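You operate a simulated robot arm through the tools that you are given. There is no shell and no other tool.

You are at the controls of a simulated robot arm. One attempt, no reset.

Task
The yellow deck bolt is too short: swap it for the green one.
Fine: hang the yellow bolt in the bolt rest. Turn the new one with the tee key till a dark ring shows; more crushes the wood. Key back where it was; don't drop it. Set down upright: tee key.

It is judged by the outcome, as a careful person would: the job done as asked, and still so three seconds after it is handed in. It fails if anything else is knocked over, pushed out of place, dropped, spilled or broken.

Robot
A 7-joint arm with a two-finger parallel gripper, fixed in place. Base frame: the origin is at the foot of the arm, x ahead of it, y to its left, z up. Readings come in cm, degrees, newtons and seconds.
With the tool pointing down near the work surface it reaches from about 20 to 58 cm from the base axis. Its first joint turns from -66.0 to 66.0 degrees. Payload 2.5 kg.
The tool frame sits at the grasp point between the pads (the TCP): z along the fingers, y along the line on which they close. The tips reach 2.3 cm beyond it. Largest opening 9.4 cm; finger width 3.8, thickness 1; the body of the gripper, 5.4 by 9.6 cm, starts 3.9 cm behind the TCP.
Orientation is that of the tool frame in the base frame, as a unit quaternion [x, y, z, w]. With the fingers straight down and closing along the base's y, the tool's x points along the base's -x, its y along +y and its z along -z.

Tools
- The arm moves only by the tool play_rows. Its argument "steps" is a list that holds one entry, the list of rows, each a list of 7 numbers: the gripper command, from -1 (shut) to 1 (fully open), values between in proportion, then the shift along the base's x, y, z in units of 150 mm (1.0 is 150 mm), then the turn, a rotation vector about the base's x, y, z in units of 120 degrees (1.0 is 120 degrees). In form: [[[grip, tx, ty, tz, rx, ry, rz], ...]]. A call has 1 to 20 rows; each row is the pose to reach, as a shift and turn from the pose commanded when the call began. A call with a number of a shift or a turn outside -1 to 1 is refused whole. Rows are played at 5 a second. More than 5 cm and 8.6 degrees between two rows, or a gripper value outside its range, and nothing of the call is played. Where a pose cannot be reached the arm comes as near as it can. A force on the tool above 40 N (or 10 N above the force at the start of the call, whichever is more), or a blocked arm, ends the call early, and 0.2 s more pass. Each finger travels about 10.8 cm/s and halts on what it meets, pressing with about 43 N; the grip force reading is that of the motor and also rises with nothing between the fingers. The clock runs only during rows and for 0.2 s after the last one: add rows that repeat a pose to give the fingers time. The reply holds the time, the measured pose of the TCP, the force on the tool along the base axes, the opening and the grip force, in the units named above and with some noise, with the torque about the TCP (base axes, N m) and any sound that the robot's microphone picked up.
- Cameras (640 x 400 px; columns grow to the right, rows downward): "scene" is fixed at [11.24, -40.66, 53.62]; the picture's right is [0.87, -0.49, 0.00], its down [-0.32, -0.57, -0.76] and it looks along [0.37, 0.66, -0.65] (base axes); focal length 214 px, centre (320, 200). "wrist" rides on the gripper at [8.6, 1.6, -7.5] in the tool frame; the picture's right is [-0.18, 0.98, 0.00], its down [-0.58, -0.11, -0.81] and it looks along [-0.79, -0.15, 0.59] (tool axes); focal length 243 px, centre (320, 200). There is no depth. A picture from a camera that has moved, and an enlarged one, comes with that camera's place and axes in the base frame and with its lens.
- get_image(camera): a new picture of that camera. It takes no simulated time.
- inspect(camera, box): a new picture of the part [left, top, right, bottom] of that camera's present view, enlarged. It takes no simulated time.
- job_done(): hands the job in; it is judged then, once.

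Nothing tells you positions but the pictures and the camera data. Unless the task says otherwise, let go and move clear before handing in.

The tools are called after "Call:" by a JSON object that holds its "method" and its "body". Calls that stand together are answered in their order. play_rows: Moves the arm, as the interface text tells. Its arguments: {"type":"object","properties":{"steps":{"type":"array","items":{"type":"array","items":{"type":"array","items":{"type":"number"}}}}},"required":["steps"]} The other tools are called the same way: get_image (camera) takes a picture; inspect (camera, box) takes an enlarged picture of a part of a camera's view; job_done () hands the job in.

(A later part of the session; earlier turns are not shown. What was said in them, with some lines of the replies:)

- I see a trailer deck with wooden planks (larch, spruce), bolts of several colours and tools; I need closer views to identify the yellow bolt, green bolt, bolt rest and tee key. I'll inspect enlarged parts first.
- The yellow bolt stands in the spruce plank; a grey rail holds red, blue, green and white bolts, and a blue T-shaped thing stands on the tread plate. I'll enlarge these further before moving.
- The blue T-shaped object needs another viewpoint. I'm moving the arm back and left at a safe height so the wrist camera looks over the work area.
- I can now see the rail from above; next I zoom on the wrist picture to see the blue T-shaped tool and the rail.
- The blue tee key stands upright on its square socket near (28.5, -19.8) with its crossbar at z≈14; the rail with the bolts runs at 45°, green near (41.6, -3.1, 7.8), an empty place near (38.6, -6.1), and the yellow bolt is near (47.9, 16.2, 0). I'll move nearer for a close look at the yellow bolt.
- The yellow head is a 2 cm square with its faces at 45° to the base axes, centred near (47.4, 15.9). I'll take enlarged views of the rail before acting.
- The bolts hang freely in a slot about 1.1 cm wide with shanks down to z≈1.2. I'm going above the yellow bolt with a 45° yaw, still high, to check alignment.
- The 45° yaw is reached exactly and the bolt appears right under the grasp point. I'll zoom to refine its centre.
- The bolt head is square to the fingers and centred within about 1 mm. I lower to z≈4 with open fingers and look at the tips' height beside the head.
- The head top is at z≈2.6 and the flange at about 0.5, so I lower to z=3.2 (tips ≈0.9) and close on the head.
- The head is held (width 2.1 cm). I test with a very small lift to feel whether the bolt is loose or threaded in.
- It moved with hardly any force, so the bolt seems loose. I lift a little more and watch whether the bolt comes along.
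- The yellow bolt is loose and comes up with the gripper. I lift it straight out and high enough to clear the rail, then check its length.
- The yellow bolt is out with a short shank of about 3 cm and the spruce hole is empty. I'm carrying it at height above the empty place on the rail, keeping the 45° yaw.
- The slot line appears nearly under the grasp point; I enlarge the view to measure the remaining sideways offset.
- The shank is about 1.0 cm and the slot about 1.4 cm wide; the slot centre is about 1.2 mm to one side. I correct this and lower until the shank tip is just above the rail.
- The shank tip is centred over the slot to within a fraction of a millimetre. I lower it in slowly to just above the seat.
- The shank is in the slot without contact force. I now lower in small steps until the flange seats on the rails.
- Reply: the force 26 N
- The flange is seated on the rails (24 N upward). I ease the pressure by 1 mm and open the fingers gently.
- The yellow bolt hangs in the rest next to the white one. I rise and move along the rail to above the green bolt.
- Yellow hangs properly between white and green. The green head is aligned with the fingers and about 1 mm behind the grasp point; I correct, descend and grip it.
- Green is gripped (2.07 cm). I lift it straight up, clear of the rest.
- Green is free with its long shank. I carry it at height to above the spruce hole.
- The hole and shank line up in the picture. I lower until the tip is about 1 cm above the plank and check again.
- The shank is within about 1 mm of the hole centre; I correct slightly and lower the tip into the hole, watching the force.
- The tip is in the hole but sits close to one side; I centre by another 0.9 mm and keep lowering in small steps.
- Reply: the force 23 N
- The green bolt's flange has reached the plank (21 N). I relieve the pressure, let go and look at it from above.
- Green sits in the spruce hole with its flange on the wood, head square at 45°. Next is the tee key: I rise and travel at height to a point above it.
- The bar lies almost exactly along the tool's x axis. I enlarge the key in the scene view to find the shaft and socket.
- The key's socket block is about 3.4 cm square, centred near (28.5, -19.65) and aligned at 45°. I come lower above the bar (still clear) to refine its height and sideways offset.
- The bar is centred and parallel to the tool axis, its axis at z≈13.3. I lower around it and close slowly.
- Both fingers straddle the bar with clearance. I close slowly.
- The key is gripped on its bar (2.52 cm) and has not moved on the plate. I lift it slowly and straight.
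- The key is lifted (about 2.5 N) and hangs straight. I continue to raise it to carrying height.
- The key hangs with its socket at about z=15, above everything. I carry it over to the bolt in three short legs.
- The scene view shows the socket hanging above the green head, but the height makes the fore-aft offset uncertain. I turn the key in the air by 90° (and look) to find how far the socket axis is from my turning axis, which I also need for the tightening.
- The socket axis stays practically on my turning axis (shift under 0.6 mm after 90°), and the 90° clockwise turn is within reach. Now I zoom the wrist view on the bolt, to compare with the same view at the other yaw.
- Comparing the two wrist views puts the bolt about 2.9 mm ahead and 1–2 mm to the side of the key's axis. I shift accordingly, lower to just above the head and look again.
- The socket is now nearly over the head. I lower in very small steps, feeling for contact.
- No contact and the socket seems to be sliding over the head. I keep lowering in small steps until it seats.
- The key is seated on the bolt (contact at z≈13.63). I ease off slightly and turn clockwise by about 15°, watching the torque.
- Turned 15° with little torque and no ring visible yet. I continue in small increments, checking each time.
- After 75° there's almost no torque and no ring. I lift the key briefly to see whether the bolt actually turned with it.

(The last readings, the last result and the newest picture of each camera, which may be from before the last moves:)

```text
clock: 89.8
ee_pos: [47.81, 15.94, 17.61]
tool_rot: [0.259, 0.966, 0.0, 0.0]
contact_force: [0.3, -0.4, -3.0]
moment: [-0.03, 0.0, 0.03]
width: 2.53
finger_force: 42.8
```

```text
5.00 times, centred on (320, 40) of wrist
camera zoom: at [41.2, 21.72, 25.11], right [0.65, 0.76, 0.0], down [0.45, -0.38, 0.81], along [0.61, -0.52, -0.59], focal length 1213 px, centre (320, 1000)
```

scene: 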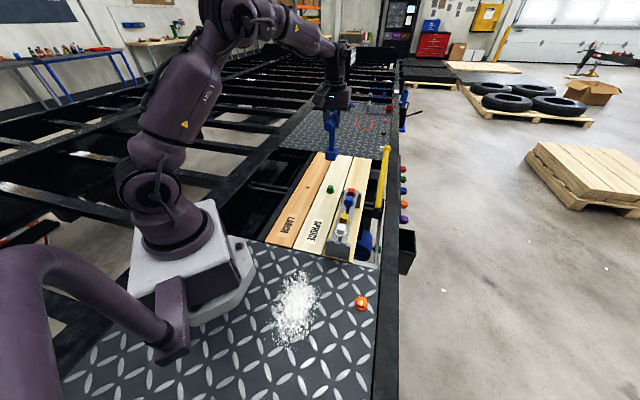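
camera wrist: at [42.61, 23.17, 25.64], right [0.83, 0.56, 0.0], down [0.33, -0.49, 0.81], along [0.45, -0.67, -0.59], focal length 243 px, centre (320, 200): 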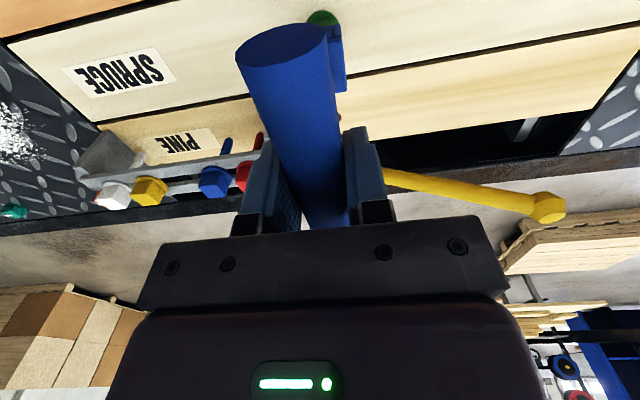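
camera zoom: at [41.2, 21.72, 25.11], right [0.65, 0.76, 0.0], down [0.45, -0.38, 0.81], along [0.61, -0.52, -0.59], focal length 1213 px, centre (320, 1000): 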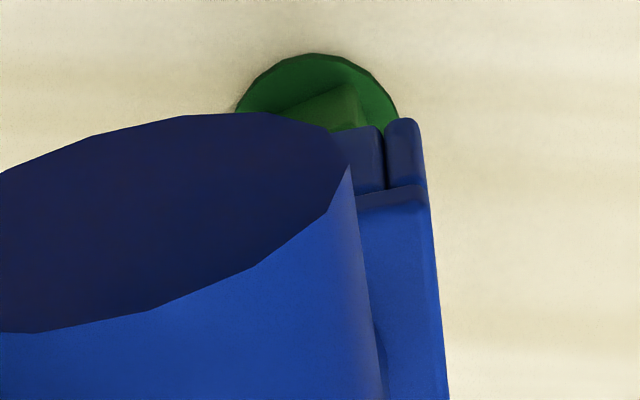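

The bolt does turn with the key (head rotated, with some slack in the socket); it simply needs more turning. While in the air I test how far the wrist can turn clockwise, to know my stroke.

Call:
{"method": "play_rows", "body": {"steps": [[[-1, 0, 0, 0, 0, 0, -0.0625], [-1, 0, 0, 0, 0, 0, -0.125], [-1, 0, 0, 0, 0, 0, -0.1875], [-1, 0, 0, 0, 0, 0, -0.25], [-1, 0, 0, 0, 0, 0, -0.3125], [-1, 0, 0, 0, 0, 0, -0.375], [-1, 0, 0, 0, 0, 0, -0.4375], [-1, 0, 0, 0, 0, 0, -0.5], [-1, 0, 0, 0, 0, 0, -0.5625], [-1, 0, 0, 0, 0, 0, -0.625], [-1, 0, 0, 0, 0, 0, -0.6875], [-1, 0, 0, 0, 0, 0, -0.75], [-1, 0, 0, 0, 0, 0, -0.75]]]}}

Call:
{"method": "inspect", "body": {"camera": "scene", "box": [300, 150, 364, 200]}}

Call:
{"method": "inspect", "body": {"camera": "wrist", "box": [256, 0, 384, 80]}}

```text
clock: 92.6
ee_pos: [47.81, 15.95, 17.59]
tool_rot: [0.866, 0.499, 0.0, 0.0]
contact_force: [-0.6, 0.0, -3.2]
moment: [0.0, -0.05, 0.02]
width: 2.52
finger_force: 42.9
```

```text
8.00 times, centred on (332, 175) of scene
camera zoom: at [11.25, -40.65, 53.62], right [0.87, -0.49, 0.0], down [-0.32, -0.57, -0.76], along [0.37, 0.66, -0.65], focal length 1716 px, centre (224, 400)
```

zoom: 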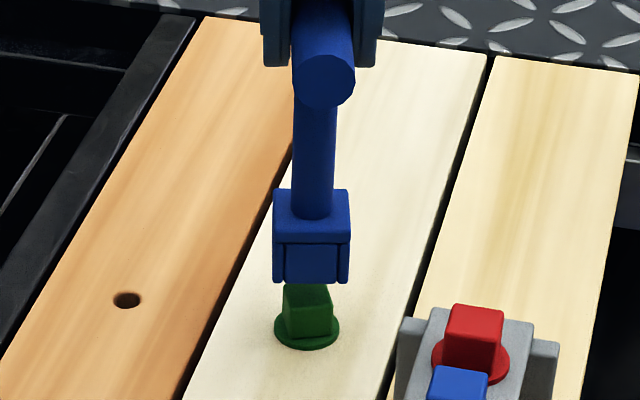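

```text
5.00 times, centred on (320, 40) of wrist
camera zoom: at [53.55, 22.66, 25.05], right [0.76, -0.65, 0.0], down [-0.39, -0.45, 0.81], along [-0.53, -0.61, -0.59], focal length 1213 px, centre (320, 1000)
```

zoom: 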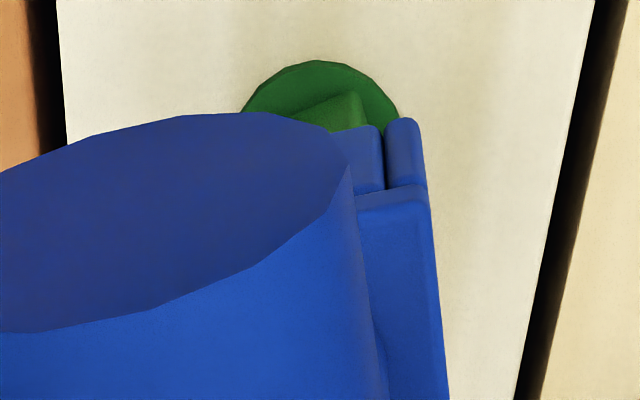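

The wrist reaches −120° easily and the bolt stays centred within 1 mm. I turn the key back in the air by 191° so that it lines up with the head again for a long clockwise stroke.

Call:
{"method": "play_rows", "body": {"steps": [[[-1, -0.004, -0.003, 0, 0, 0, 0.067], [-1, -0.004, -0.003, 0, 0, 0, 0.134], [-1, -0.004, -0.003, 0, 0, 0, 0.2], [-1, -0.004, -0.003, 0, 0, 0, 0.267], [-1, -0.004, -0.003, 0, 0, 0, 0.334], [-1, -0.004, -0.003, 0, 0, 0, 0.4], [-1, -0.004, -0.003, 0, 0, 0, 0.467], [-1, -0.004, -0.003, 0, 0, 0, 0.534], [-1, -0.004, -0.003, 0, 0, 0, 0.6], [-1, -0.004, -0.003, 0, 0, 0, 0.667], [-1, -0.004, -0.003, 0, 0, 0, 0.734], [-1, -0.004, -0.003, 0, 0, 0, 0.8], [-1, -0.004, -0.003, 0, 0, 0, 0.8]]]}}

Call:
{"method": "play_rows", "body": {"steps": [[[-1, 0, 0, 0, 0, 0, 0.067], [-1, 0, 0, 0, 0, 0, 0.134], [-1, 0, 0, 0, 0, 0, 0.2], [-1, 0, 0, 0, 0, 0, 0.267], [-1, 0, 0, 0, 0, 0, 0.334], [-1, 0, 0, 0, 0, 0, 0.4], [-1, 0, 0, 0, 0, 0, 0.467], [-1, 0, 0, 0, 0, 0, 0.534], [-1, 0, 0, 0, 0, 0, 0.6], [-1, 0, 0, 0, 0, 0, 0.667], [-1, 0, 0, 0, 0, 0, 0.734], [-1, 0, 0, 0, 0, 0, 0.79], [-1, 0, 0, 0, 0, 0, 0.79], [-1, 0, 0, 0, 0, 0, 0.79]]]}}

Call:
{"method": "inspect", "body": {"camera": "scene", "box": [310, 172, 350, 197]}}

Call:
{"method": "inspect", "body": {"camera": "wrist", "box": [256, 0, 384, 80]}}

```text
clock: 95.4
ee_pos: [47.62, 15.99, 17.66]
tool_rot: [0.207, 0.978, 0.0, 0.0]
contact_force: [0.0, 0.5, -3.0]
moment: [0.01, -0.01, -0.03]
width: 2.5
finger_force: 42.5
```

```text
clock: 98.4
ee_pos: [47.77, 15.89, 17.66]
tool_rot: [-0.58, 0.815, -0.001, 0.0]
contact_force: [0.0, 1.3, -3.2]
moment: [0.0, 0.01, -0.02]
width: 2.51
finger_force: 42.9
```

```text
16.00 times, centred on (330, 184) of scene
camera zoom: at [11.25, -40.66, 53.62], right [0.87, -0.49, 0.0], down [-0.32, -0.57, -0.76], along [0.37, 0.66, -0.65], focal length 3432 px, centre (160, 448)
```

zoom: 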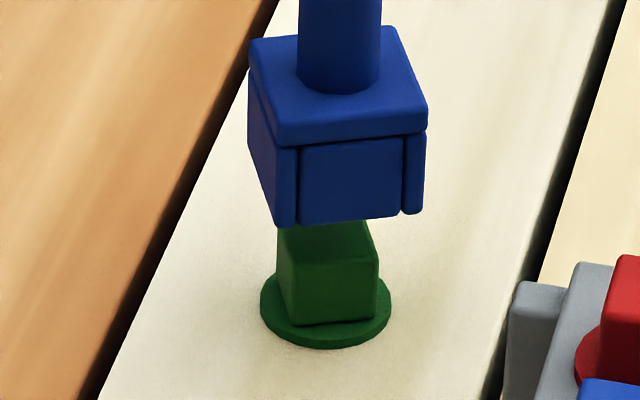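

```text
5.00 times, centred on (320, 40) of wrist
camera zoom: at [43.44, 8.29, 25.04], right [-0.87, 0.5, 0.0], down [0.29, 0.51, 0.81], along [0.4, 0.7, -0.59], focal length 1213 px, centre (320, 1000)
```

zoom: 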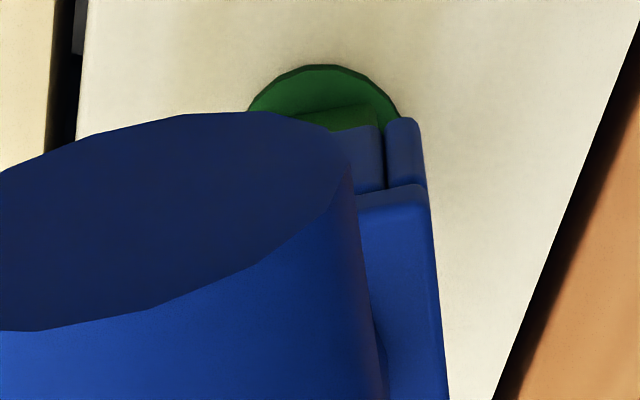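

The socket and head are parallel again. I lower the key back on, in stages.

Call:
{"method": "play_rows", "body": {"steps": [[[-1, 0, 0, -0.05, 0, 0, 0], [-1, 0, 0, -0.09, 0, 0, 0], [-1, 0, 0, -0.12, 0, 0, 0], [-1, 0, 0, -0.14, 0, 0, 0], [-1, 0, 0, -0.15, 0, 0, 0]]]}}

Call:
{"method": "inspect", "body": {"camera": "scene", "box": [310, 172, 350, 197]}}

```text
clock: 99.6
ee_pos: [47.62, 16.02, 15.27]
tool_rot: [-0.579, 0.815, 0.001, 0.0]
contact_force: [-0.5, -0.4, -2.7]
moment: [0.0, -0.01, -0.03]
width: 2.54
finger_force: 43.0
```

```text
16.00 times, centred on (330, 184) of scene
camera zoom: at [11.25, -40.66, 53.62], right [0.87, -0.49, 0.0], down [-0.32, -0.57, -0.76], along [0.37, 0.66, -0.65], focal length 3432 px, centre (160, 448)
```

zoom: 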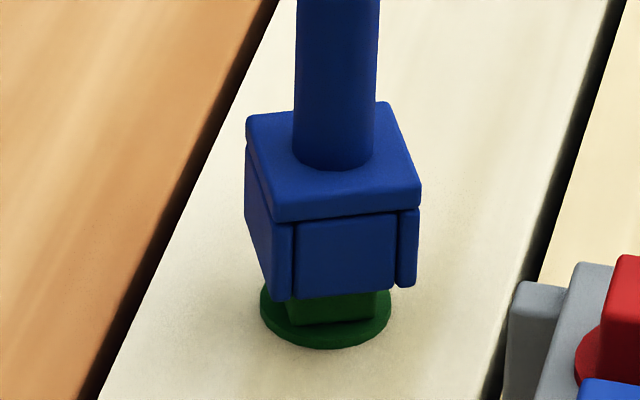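

Call:
{"method": "play_rows", "body": {"steps": [[[-1, 0, 0, -0.02, 0, 0, 0], [-1, 0, 0, -0.04, 0, 0, 0], [-1, 0, 0, -0.06, 0, 0, 0], [-1, 0, 0, -0.08, 0, 0, 0], [-1, 0, 0, -0.095, 0, 0, 0], [-1, 0, 0, -0.095, 0, 0, 0]]]}}

Call:
{"method": "inspect", "body": {"camera": "scene", "box": [310, 172, 350, 197]}}

```text
clock: 101.0
ee_pos: [47.83, 15.91, 14.03]
tool_rot: [-0.58, 0.815, 0.0, 0.001]
contact_force: [-0.7, 0.2, -3.2]
moment: [0.01, 0.0, -0.01]
width: 2.53
finger_force: 43.4
```

```text
16.00 times, centred on (330, 184) of scene
camera zoom: at [11.25, -40.66, 53.62], right [0.87, -0.49, 0.0], down [-0.32, -0.57, -0.76], along [0.37, 0.66, -0.65], focal length 3432 px, centre (160, 448)
```

zoom: 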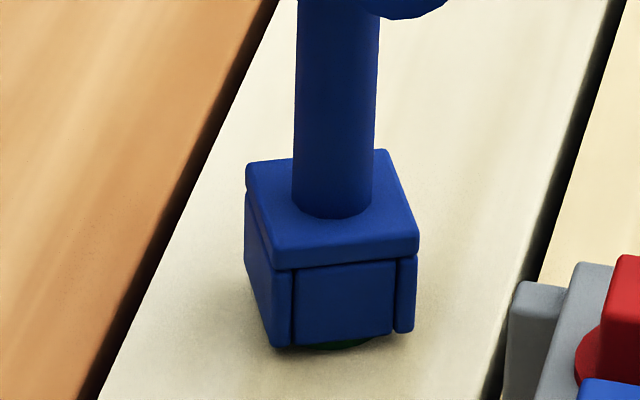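

Seated again without force. I raise it 5 mm within the engagement so the flange stays visible, then turn clockwise 30° at a time.

Call:
{"method": "play_rows", "body": {"steps": [[[-1, 0, 0, 0.032, 0, 0, 0], [-1, 0, 0, 0.032, 0, 0, -0.05], [-1, 0, 0, 0.032, 0, 0, -0.1], [-1, 0, 0, 0.032, 0, 0, -0.15], [-1, 0, 0, 0.032, 0, 0, -0.2], [-1, 0, 0, 0.032, 0, 0, -0.25], [-1, 0, 0, 0.032, 0, 0, -0.25]]]}}

Call:
{"method": "inspect", "body": {"camera": "scene", "box": [310, 172, 350, 197]}}

Call:
{"method": "play_rows", "body": {"steps": [[[-1, 0, 0, 0, 0, 0, -0.05], [-1, 0, 0, 0, 0, 0, -0.1], [-1, 0, 0, 0, 0, 0, -0.15], [-1, 0, 0, 0, 0, 0, -0.2], [-1, 0, 0, 0, 0, 0, -0.25], [-1, 0, 0, 0, 0, 0, -0.25]]]}}

Call:
{"method": "inspect", "body": {"camera": "scene", "box": [310, 172, 350, 197]}}

```text
clock: 102.6
ee_pos: [47.73, 15.87, 14.32]
tool_rot: [-0.348, 0.937, 0.0, 0.0]
contact_force: [1.2, 0.0, -2.2]
moment: [0.0, -0.11, -0.01]
width: 2.51
finger_force: 43.2
```

```text
16.00 times, centred on (330, 184) of scene
camera zoom: at [11.25, -40.66, 53.62], right [0.87, -0.49, 0.0], down [-0.32, -0.57, -0.76], along [0.37, 0.66, -0.65], focal length 3432 px, centre (160, 448)
```

zoom: 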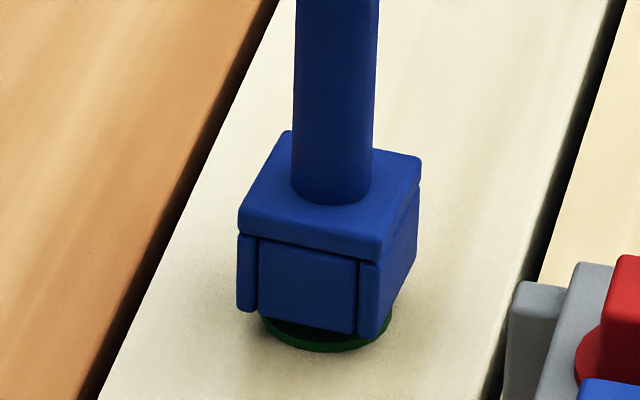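

```text
clock: 104.0
ee_pos: [47.58, 15.98, 14.59]
tool_rot: [-0.093, 0.996, -0.001, 0.001]
contact_force: [0.1, 0.7, -2.7]
moment: [-0.01, 0.03, 0.01]
width: 2.52
finger_force: 42.7
```

```text
16.00 times, centred on (330, 184) of scene
camera zoom: at [11.25, -40.65, 53.62], right [0.87, -0.49, 0.0], down [-0.32, -0.57, -0.76], along [0.37, 0.66, -0.65], focal length 3432 px, centre (160, 448)
```

zoom: 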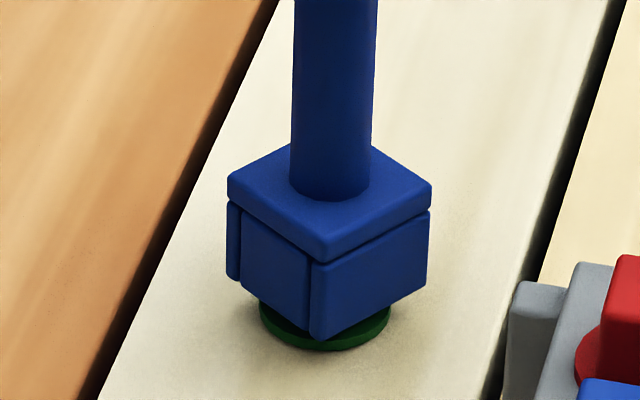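

Call:
{"method": "play_rows", "body": {"steps": [[[-1, 0, 0, 0, 0, 0, -0.05], [-1, 0, 0, 0, 0, 0, -0.1], [-1, 0, 0, 0, 0, 0, -0.15], [-1, 0, 0, 0, 0, 0, -0.2], [-1, 0, 0, 0, 0, 0, -0.25], [-1, 0, 0, 0, 0, 0, -0.25]]]}}

Call:
{"method": "inspect", "body": {"camera": "scene", "box": [310, 172, 350, 197]}}

Call:
{"method": "play_rows", "body": {"steps": [[[-1, 0, 0, 0, 0, 0, -0.05], [-1, 0, 0, 0, 0, 0, -0.1], [-1, 0, 0, 0, 0, 0, -0.15], [-1, 0, 0, 0, 0, 0, -0.2], [-1, 0, 0, 0, 0, 0, -0.25], [-1, 0, 0, 0, 0, 0, -0.25]]]}}

Call:
{"method": "inspect", "body": {"camera": "scene", "box": [310, 172, 350, 197]}}

```text
clock: 105.4
ee_pos: [47.86, 15.99, 14.36]
tool_rot: [0.168, 0.986, 0.0, -0.001]
contact_force: [0.3, -0.2, -2.3]
moment: [0.04, 0.06, 0.01]
width: 2.51
finger_force: 43.5
```

```text
16.00 times, centred on (330, 184) of scene
camera zoom: at [11.25, -40.66, 53.62], right [0.87, -0.49, 0.0], down [-0.32, -0.57, -0.76], along [0.37, 0.66, -0.65], focal length 3432 px, centre (160, 448)
```

zoom: 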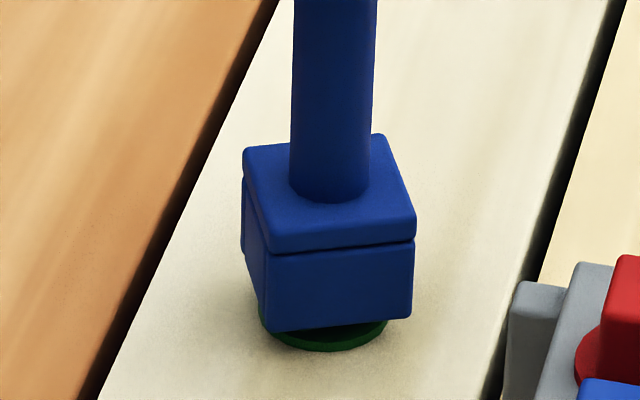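

```text
clock: 106.8
ee_pos: [47.59, 16.0, 14.25]
tool_rot: [0.417, 0.909, 0.0, 0.0]
contact_force: [0.4, -0.1, -3.0]
moment: [0.0, 0.01, 0.0]
width: 2.51
finger_force: 43.3
```

```text
16.00 times, centred on (330, 184) of scene
camera zoom: at [11.25, -40.65, 53.62], right [0.87, -0.49, 0.0], down [-0.32, -0.57, -0.76], along [0.37, 0.66, -0.65], focal length 3432 px, centre (160, 448)
```

zoom: 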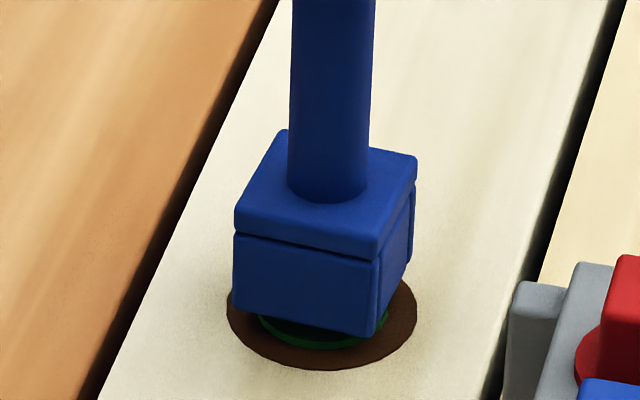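

A dark ring has appeared around the flange — I stop turning here. I back the key off by a few degrees within its slack and lift it straight off the head.

Call:
{"method": "play_rows", "body": {"steps": [[[-1, 0, 0, 0, 0, 0, 0.03], [-1, 0, 0, 0, 0, 0, 0.06], [-1, 0, 0, 0, 0, 0, 0.06], [-1, 0, 0, 0.03, 0, 0, 0.06], [-1, 0, 0, 0.07, 0, 0, 0.06], [-1, 0, 0, 0.12, 0, 0, 0.06], [-1, 0, 0, 0.18, 0, 0, 0.06], [-1, 0, 0, 0.25, 0, 0, 0.06], [-1, 0, 0, 0.25, 0, 0, 0.06]]]}}

Call:
{"method": "inspect", "body": {"camera": "scene", "box": [310, 172, 350, 197]}}

Call:
{"method": "inspect", "body": {"camera": "wrist", "box": [256, 0, 384, 80]}}

```text
clock: 108.8
ee_pos: [47.65, 16.05, 18.21]
tool_rot: [0.359, 0.933, 0.0, 0.0]
contact_force: [0.0, 0.1, -2.9]
moment: [-0.02, 0.02, 0.0]
width: 2.5
finger_force: 42.7
```

```text
16.00 times, centred on (330, 184) of scene
camera zoom: at [11.25, -40.66, 53.62], right [0.87, -0.49, 0.0], down [-0.32, -0.57, -0.76], along [0.37, 0.66, -0.65], focal length 3432 px, centre (160, 448)
```

zoom: 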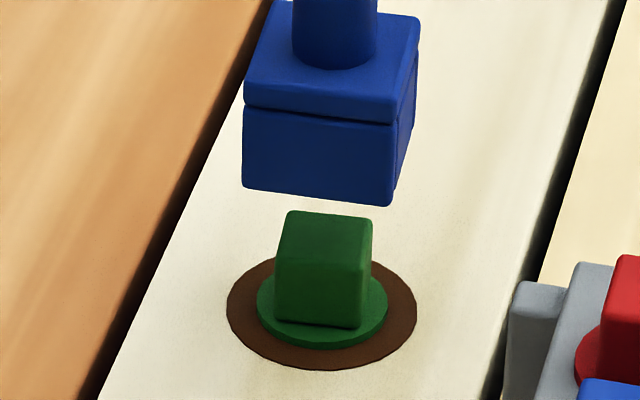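

```text
5.00 times, centred on (320, 40) of wrist
camera zoom: at [42.42, 22.9, 25.72], right [0.79, 0.61, 0.0], down [0.36, -0.47, 0.81], along [0.49, -0.64, -0.59], focal length 1213 px, centre (320, 1000)
```

zoom: 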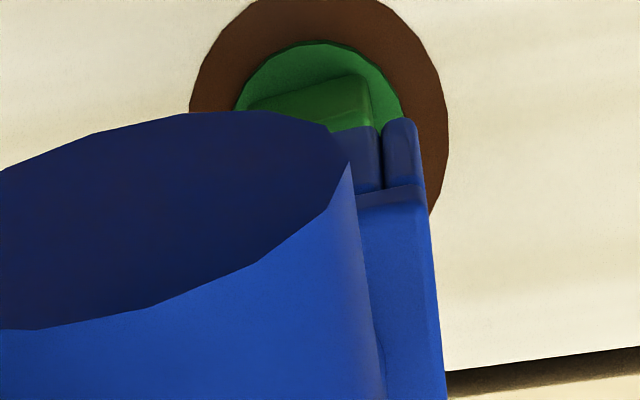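

The green bolt is in with a dark ring around its flange, and the key is free. I raise the key and turn it back to its original 45° yaw.

Call:
{"method": "play_rows", "body": {"steps": [[[-1, 0, 0, 0.06, 0, 0, 0], [-1, 0, 0, 0.14, 0, 0, 0], [-1, 0, 0, 0.22, 0, 0, 0.06], [-1, 0, 0, 0.3, 0, 0, 0.125], [-1, 0, 0, 0.38, 0, 0, 0.19], [-1, 0, 0, 0.46, 0, 0, 0.255], [-1, 0, 0, 0.54, 0, 0, 0.32], [-1, 0, 0, 0.62, 0, 0, 0.385], [-1, 0, 0, 0.69, 0, 0, 0.45], [-1, 0, 0, 0.69, 0, 0, 0.515], [-1, 0, 0, 0.69, 0, 0, 0.58], [-1, 0, 0, 0.69, 0, 0, 0.645], [-1, 0, 0, 0.69, 0, 0, 0.7], [-1, 0, 0, 0.69, 0, 0, 0.725], [-1, 0, 0, 0.69, 0, 0, 0.725]]]}}

Call:
{"method": "inspect", "body": {"camera": "scene", "box": [300, 100, 396, 200]}}

```text
clock: 112.0
ee_pos: [47.7, 16.03, 28.51]
tool_rot: [-0.384, 0.923, 0.0, 0.0]
contact_force: [0.8, 0.5, -2.9]
moment: [-0.02, 0.02, 0.02]
width: 2.52
finger_force: 43.2
```

```text
4.00 times, centred on (348, 150) of scene
camera zoom: at [11.25, -40.66, 53.62], right [0.87, -0.49, 0.0], down [-0.32, -0.57, -0.76], along [0.37, 0.66, -0.65], focal length 858 px, centre (208, 400)
```

zoom: 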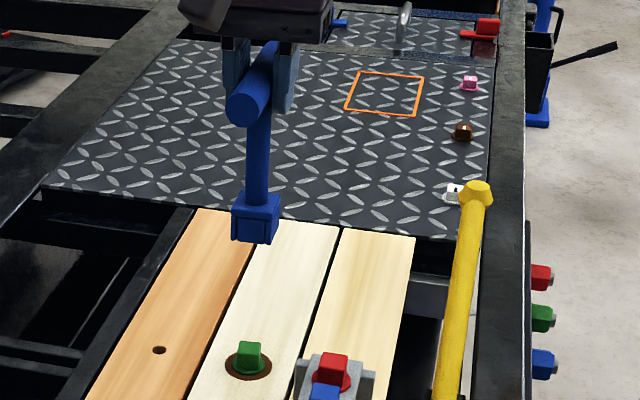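

The key hangs upright at the original yaw. I carry it back at the same height in three legs.

Call:
{"method": "play_rows", "body": {"steps": [[[-1, -0.04, -0.08, 0, 0, 0, 0], [-1, -0.11, -0.21, 0, 0, 0, 0], [-1, -0.19, -0.35, 0, 0, 0, 0], [-1, -0.27, -0.5, 0, 0, 0, 0], [-1, -0.35, -0.65, 0, 0, 0, 0], [-1, -0.428, -0.791, 0, 0, 0, 0]]]}}

Call:
{"method": "play_rows", "body": {"steps": [[[-1, -0.07, -0.14, 0, 0, 0, 0], [-1, -0.15, -0.29, 0, 0, 0, 0], [-1, -0.23, -0.44, 0, 0, 0, 0], [-1, -0.31, -0.59, 0, 0, 0, 0], [-1, -0.37, -0.7, 0, 0, 0, 0], [-1, -0.428, -0.791, 0, 0, 0, 0]]]}}

Call:
{"method": "play_rows", "body": {"steps": [[[-1, -0.07, -0.14, 0, 0, 0, 0], [-1, -0.15, -0.29, 0, 0, 0, 0], [-1, -0.23, -0.44, 0, 0, 0, 0], [-1, -0.31, -0.59, 0, 0, 0, 0], [-1, -0.37, -0.7, 0, 0, 0, 0], [-1, -0.41, -0.77, 0, 0, 0, 0], [-1, -0.428, -0.7912, 0, 0, 0, 0], [-1, -0.428, -0.7912, 0, 0, 0, 0]]]}}

Call:
{"method": "get_image", "body": {"camera": "scene"}}

```text
clock: 113.4
ee_pos: [41.27, 4.09, 28.48]
tool_rot: [-0.384, 0.923, 0.0, 0.0]
contact_force: [0.1, -0.6, -2.3]
moment: [0.01, 0.0, -0.02]
width: 2.52
finger_force: 42.6
```

```text
clock: 114.8
ee_pos: [34.7, -7.74, 28.57]
tool_rot: [-0.383, 0.924, -0.001, 0.0]
contact_force: [0.5, -0.3, -2.5]
moment: [0.01, -0.02, 0.01]
width: 2.53
finger_force: 43.6
```

```text
clock: 116.6
ee_pos: [28.59, -19.77, 28.43]
tool_rot: [-0.383, 0.924, -0.001, 0.0]
contact_force: [0.2, -0.4, -3.0]
moment: [0.02, 0.0, -0.03]
width: 2.48
finger_force: 42.8
```

```text
taken
```

scene: 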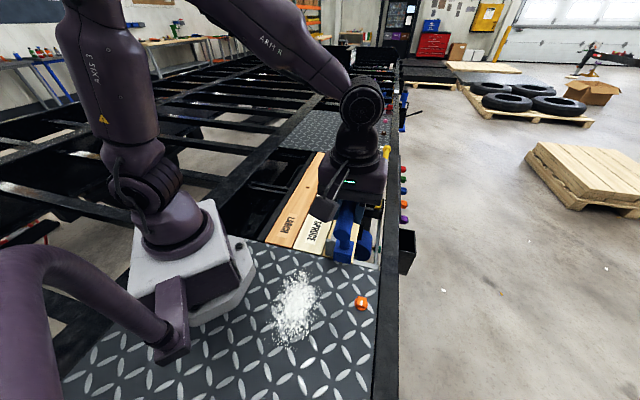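

I'm above the original spot; I lower to about 1 cm above the plate and compare with the first picture of the key's place.

Call:
{"method": "play_rows", "body": {"steps": [[[-1, 0, 0, -0.06, 0, 0, 0], [-1, 0, 0, -0.16, 0, 0, 0], [-1, 0, 0, -0.28, 0, 0, 0], [-1, 0, 0, -0.41, 0, 0, 0], [-1, 0, 0, -0.54, 0, 0, 0], [-1, 0, 0, -0.67, 0, 0, 0], [-1, 0, 0, -0.78, 0, 0, 0], [-1, 0, 0, -0.87, 0, 0, 0], [-1, 0, 0, -0.925, 0, 0, 0], [-1, 0, 0, -0.925, 0, 0, 0], [-1, 0, 0, -0.925, 0, 0, 0]]]}}

Call:
{"method": "inspect", "body": {"camera": "scene", "box": [316, 265, 364, 305]}}

```text
clock: 119.0
ee_pos: [28.4, -19.62, 14.69]
tool_rot: [-0.382, 0.924, 0.0, 0.0]
contact_force: [0.0, 0.7, -3.5]
moment: [0.03, 0.0, -0.02]
width: 2.52
finger_force: 43.0
```

```text
10.00 times, centred on (340, 285) of scene
camera zoom: at [11.24, -40.66, 53.62], right [0.87, -0.49, 0.0], down [-0.32, -0.57, -0.76], along [0.37, 0.66, -0.65], focal length 2145 px, centre (120, -650)
```

zoom: 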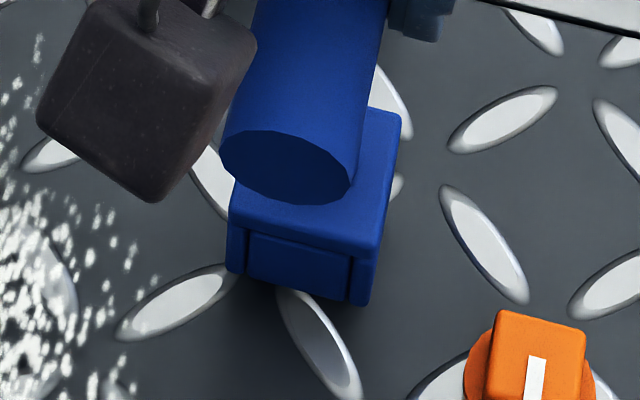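

The position matches the original to within a millimetre. I lower gently until it stands on the plate.

Call:
{"method": "play_rows", "body": {"steps": [[[-1, 0, 0, -0.02, 0, 0, 0], [-1, 0, 0, -0.04, 0, 0, 0], [-1, 0, 0, -0.055, 0, 0, 0], [-1, 0, 0, -0.065, 0, 0, 0], [-1, 0, 0, -0.065, 0, 0, 0]]]}}

Call:
{"method": "play_rows", "body": {"steps": [[[-1, 0, 0, -0.004, 0, 0, 0], [-1, 0, 0, -0.008, 0, 0, 0], [-1, 0, 0, -0.008, 0, 0, 0]]]}}

Call:
{"method": "inspect", "body": {"camera": "scene", "box": [316, 265, 364, 305]}}

```text
clock: 120.2
ee_pos: [28.33, -19.54, 13.61]
tool_rot: [-0.383, 0.924, 0.0, 0.0]
contact_force: [-0.3, 0.2, -3.5]
moment: [-0.02, 0.02, 0.01]
width: 2.55
finger_force: 42.9
```

```text
clock: 121.0
ee_pos: [28.45, -19.53, 13.59]
tool_rot: [-0.382, 0.924, 0.001, 0.0]
contact_force: [-2.3, 0.1, 6.7]
moment: [0.22, 0.18, 0.04]
width: 2.51
finger_force: 43.2
```

```text
10.00 times, centred on (340, 285) of scene
camera zoom: at [11.24, -40.65, 53.62], right [0.87, -0.49, 0.0], down [-0.32, -0.57, -0.76], along [0.37, 0.66, -0.65], focal length 2145 px, centre (120, -650)
```

zoom: 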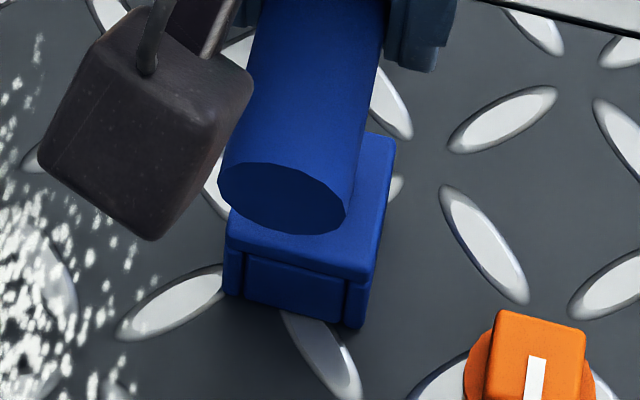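

The key stands on the plate in its original place (contact felt at the same height as at the pick). I relieve the pressure and open gradually.

Call:
{"method": "play_rows", "body": {"steps": [[[-1, 0, 0, 0.003, 0, 0, 0], [-1, 0, 0, 0.003, 0, 0, 0], [-0.46, 0, 0, 0.003, 0, 0, 0], [-0.42, 0, 0, 0.003, 0, 0, 0], [-0.36, 0, 0, 0.003, 0, 0, 0], [-0.25, 0, 0, 0.003, 0, 0, 0], [-0.1, 0, 0, 0.003, 0, 0, 0], [0.1, 0, 0, 0.003, 0, 0, 0], [0.3, 0, 0, 0.003, 0, 0, 0], [0.3, 0, 0, 0.003, 0, 0, 0]]]}}

Call:
{"method": "inspect", "body": {"camera": "scene", "box": [316, 265, 364, 305]}}

Call:
{"method": "get_image", "body": {"camera": "wrist"}}

```text
clock: 123.2
ee_pos: [28.37, -19.63, 13.58]
tool_rot: [-0.383, 0.924, 0.0, 0.0]
contact_force: [-0.3, 1.2, 0.5]
moment: [0.0, -0.03, 0.01]
width: 6.11
finger_force: 0.0
```

```text
10.00 times, centred on (340, 285) of scene
camera zoom: at [11.24, -40.66, 53.62], right [0.87, -0.49, 0.0], down [-0.32, -0.57, -0.76], along [0.37, 0.66, -0.65], focal length 2145 px, centre (120, -650)
```

zoom: 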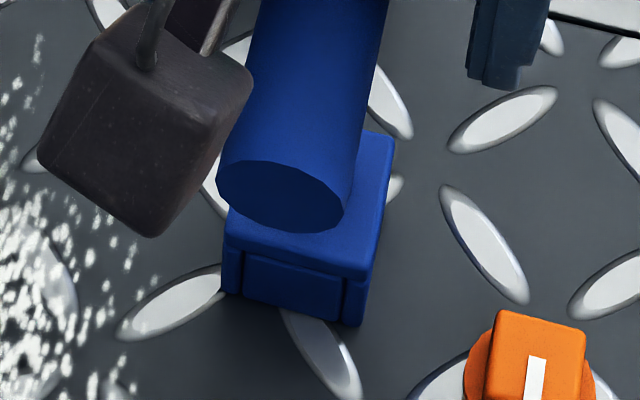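

```text
taken
camera wrist: at [21.26, -24.61, 21.03], right [-0.57, 0.82, 0.0], down [0.49, 0.33, 0.81], along [0.67, 0.46, -0.59], focal length 243 px, centre (320, 200)
```

wrist: 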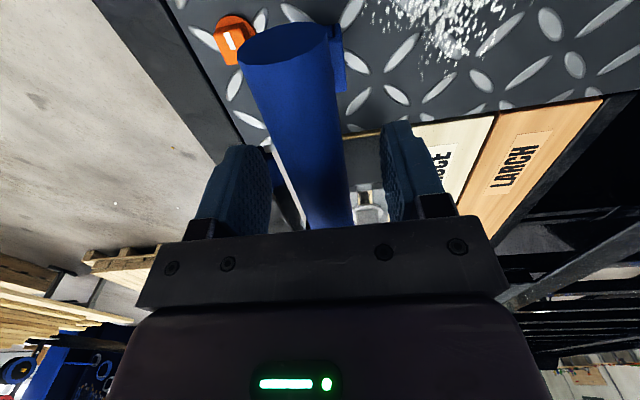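

The key stands freely, upright and in place. I rise straight up and clear, then check everything.

Call:
{"method": "play_rows", "body": {"steps": [[[0.3, 0, 0, 0.05, 0, 0, 0], [0.3, 0, 0, 0.14, 0, 0, 0], [0.3, 0, 0, 0.26, 0, 0, 0], [0.3, 0, 0, 0.4, 0, 0, 0], [0.3, 0, 0, 0.55, 0, 0, 0], [0.3, 0, 0, 0.7, 0, 0, 0], [0.3, 0, 0, 0.85, 0, 0, 0], [0.3, 0, 0, 0.97, 0, 0, 0], [0.3, 0, 0, 0.97, 0, 0, 0]]]}}

Call:
{"method": "play_rows", "body": {"steps": [[[0.3, 0.02, 0.08, 0.05, 0, 0, 0], [0.3, 0.04, 0.2, 0.1, 0, 0, 0], [0.3, 0.05, 0.35, 0.2, 0, 0, 0], [0.3, 0.05, 0.5, 0.3, 0, 0, 0], [0.3, 0.05, 0.66, 0.4, 0, 0, 0], [0.3, 0.05, 0.8, 0.45, 0, 0, 0], [0.3, 0.05, 0.95, 0.5, 0, 0, 0], [0.3, 0.05, 0.95, 0.5, 0, 0, 0]]]}}

Call:
{"method": "get_image", "body": {"camera": "scene"}}

Call:
{"method": "inspect", "body": {"camera": "scene", "box": [280, 160, 408, 240]}}

Call:
{"method": "inspect", "body": {"camera": "scene", "box": [296, 220, 424, 300]}}

```text
clock: 125.2
ee_pos: [28.22, -19.54, 28.13]
tool_rot: [-0.383, 0.924, 0.0, -0.001]
contact_force: [-0.1, -0.7, 0.2]
moment: [-0.03, -0.02, 0.03]
width: 6.12
finger_force: 0.0
```

```text
clock: 127.0
ee_pos: [29.2, -5.2, 35.51]
tool_rot: [-0.383, 0.924, 0.0, 0.0]
contact_force: [-0.5, 0.1, 1.3]
moment: [-0.01, 0.0, -0.01]
width: 6.11
finger_force: 0.0
```

```text
taken
```

scene: 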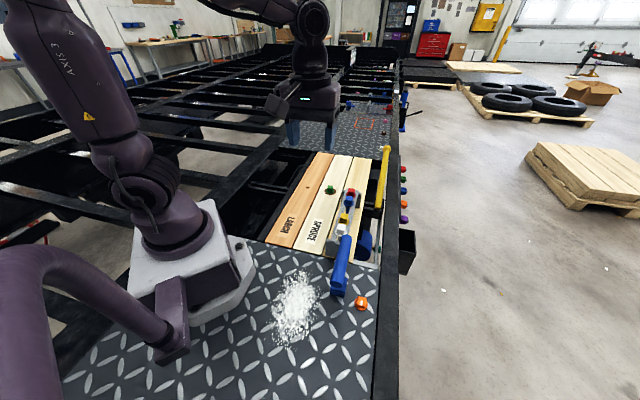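

```text
5.00 times, centred on (344, 200) of scene
camera zoom: at [11.24, -40.65, 53.62], right [0.87, -0.49, 0.0], down [-0.32, -0.57, -0.76], along [0.37, 0.66, -0.65], focal length 1072 px, centre (200, 200)
```

zoom: 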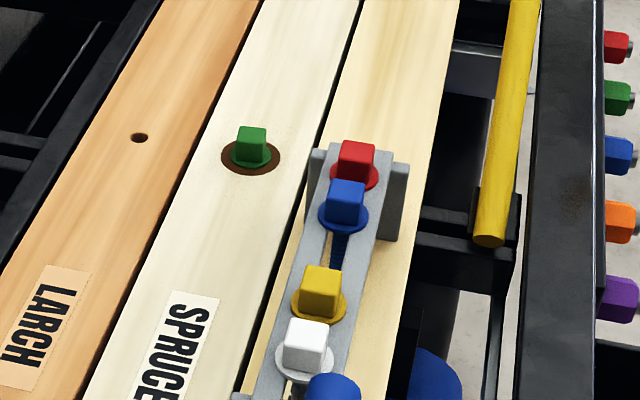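

```text
5.00 times, centred on (360, 260) of scene
camera zoom: at [11.24, -40.65, 53.62], right [0.87, -0.49, 0.0], down [-0.32, -0.57, -0.76], along [0.37, 0.66, -0.65], focal length 1072 px, centre (120, -100)
```

zoom: 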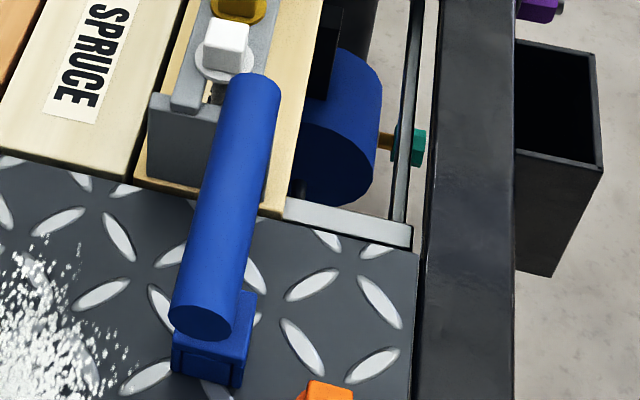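

The green bolt is in the spruce plank with the dark ring showing. The yellow bolt hangs in the rest, and the tee key stands upright where it was. The arm is clear, so I'm handing in.

Call:
{"method": "job_done", "body": {}}

```text
The job is handed in.
```

The bolts are swapped and the job is handed in. I don't have the verdict yet.

- **Yellow bolt:** it hangs in the bolt rest, between the white bolt and the green one's old place.
- **Green bolt:** it sits in the spruce hole and I stopped turning when the dark ring showed. I was checking only every 30°, so it may have gone slightly past the point where the ring first appeared. I saw no sign of crushed wood.
- **Tee key:** it stands upright on the plate, about 1 mm from where it started, and was not dropped.

Nothing else moved or fell in the final pictures, and the arm ended open and clear of everything.
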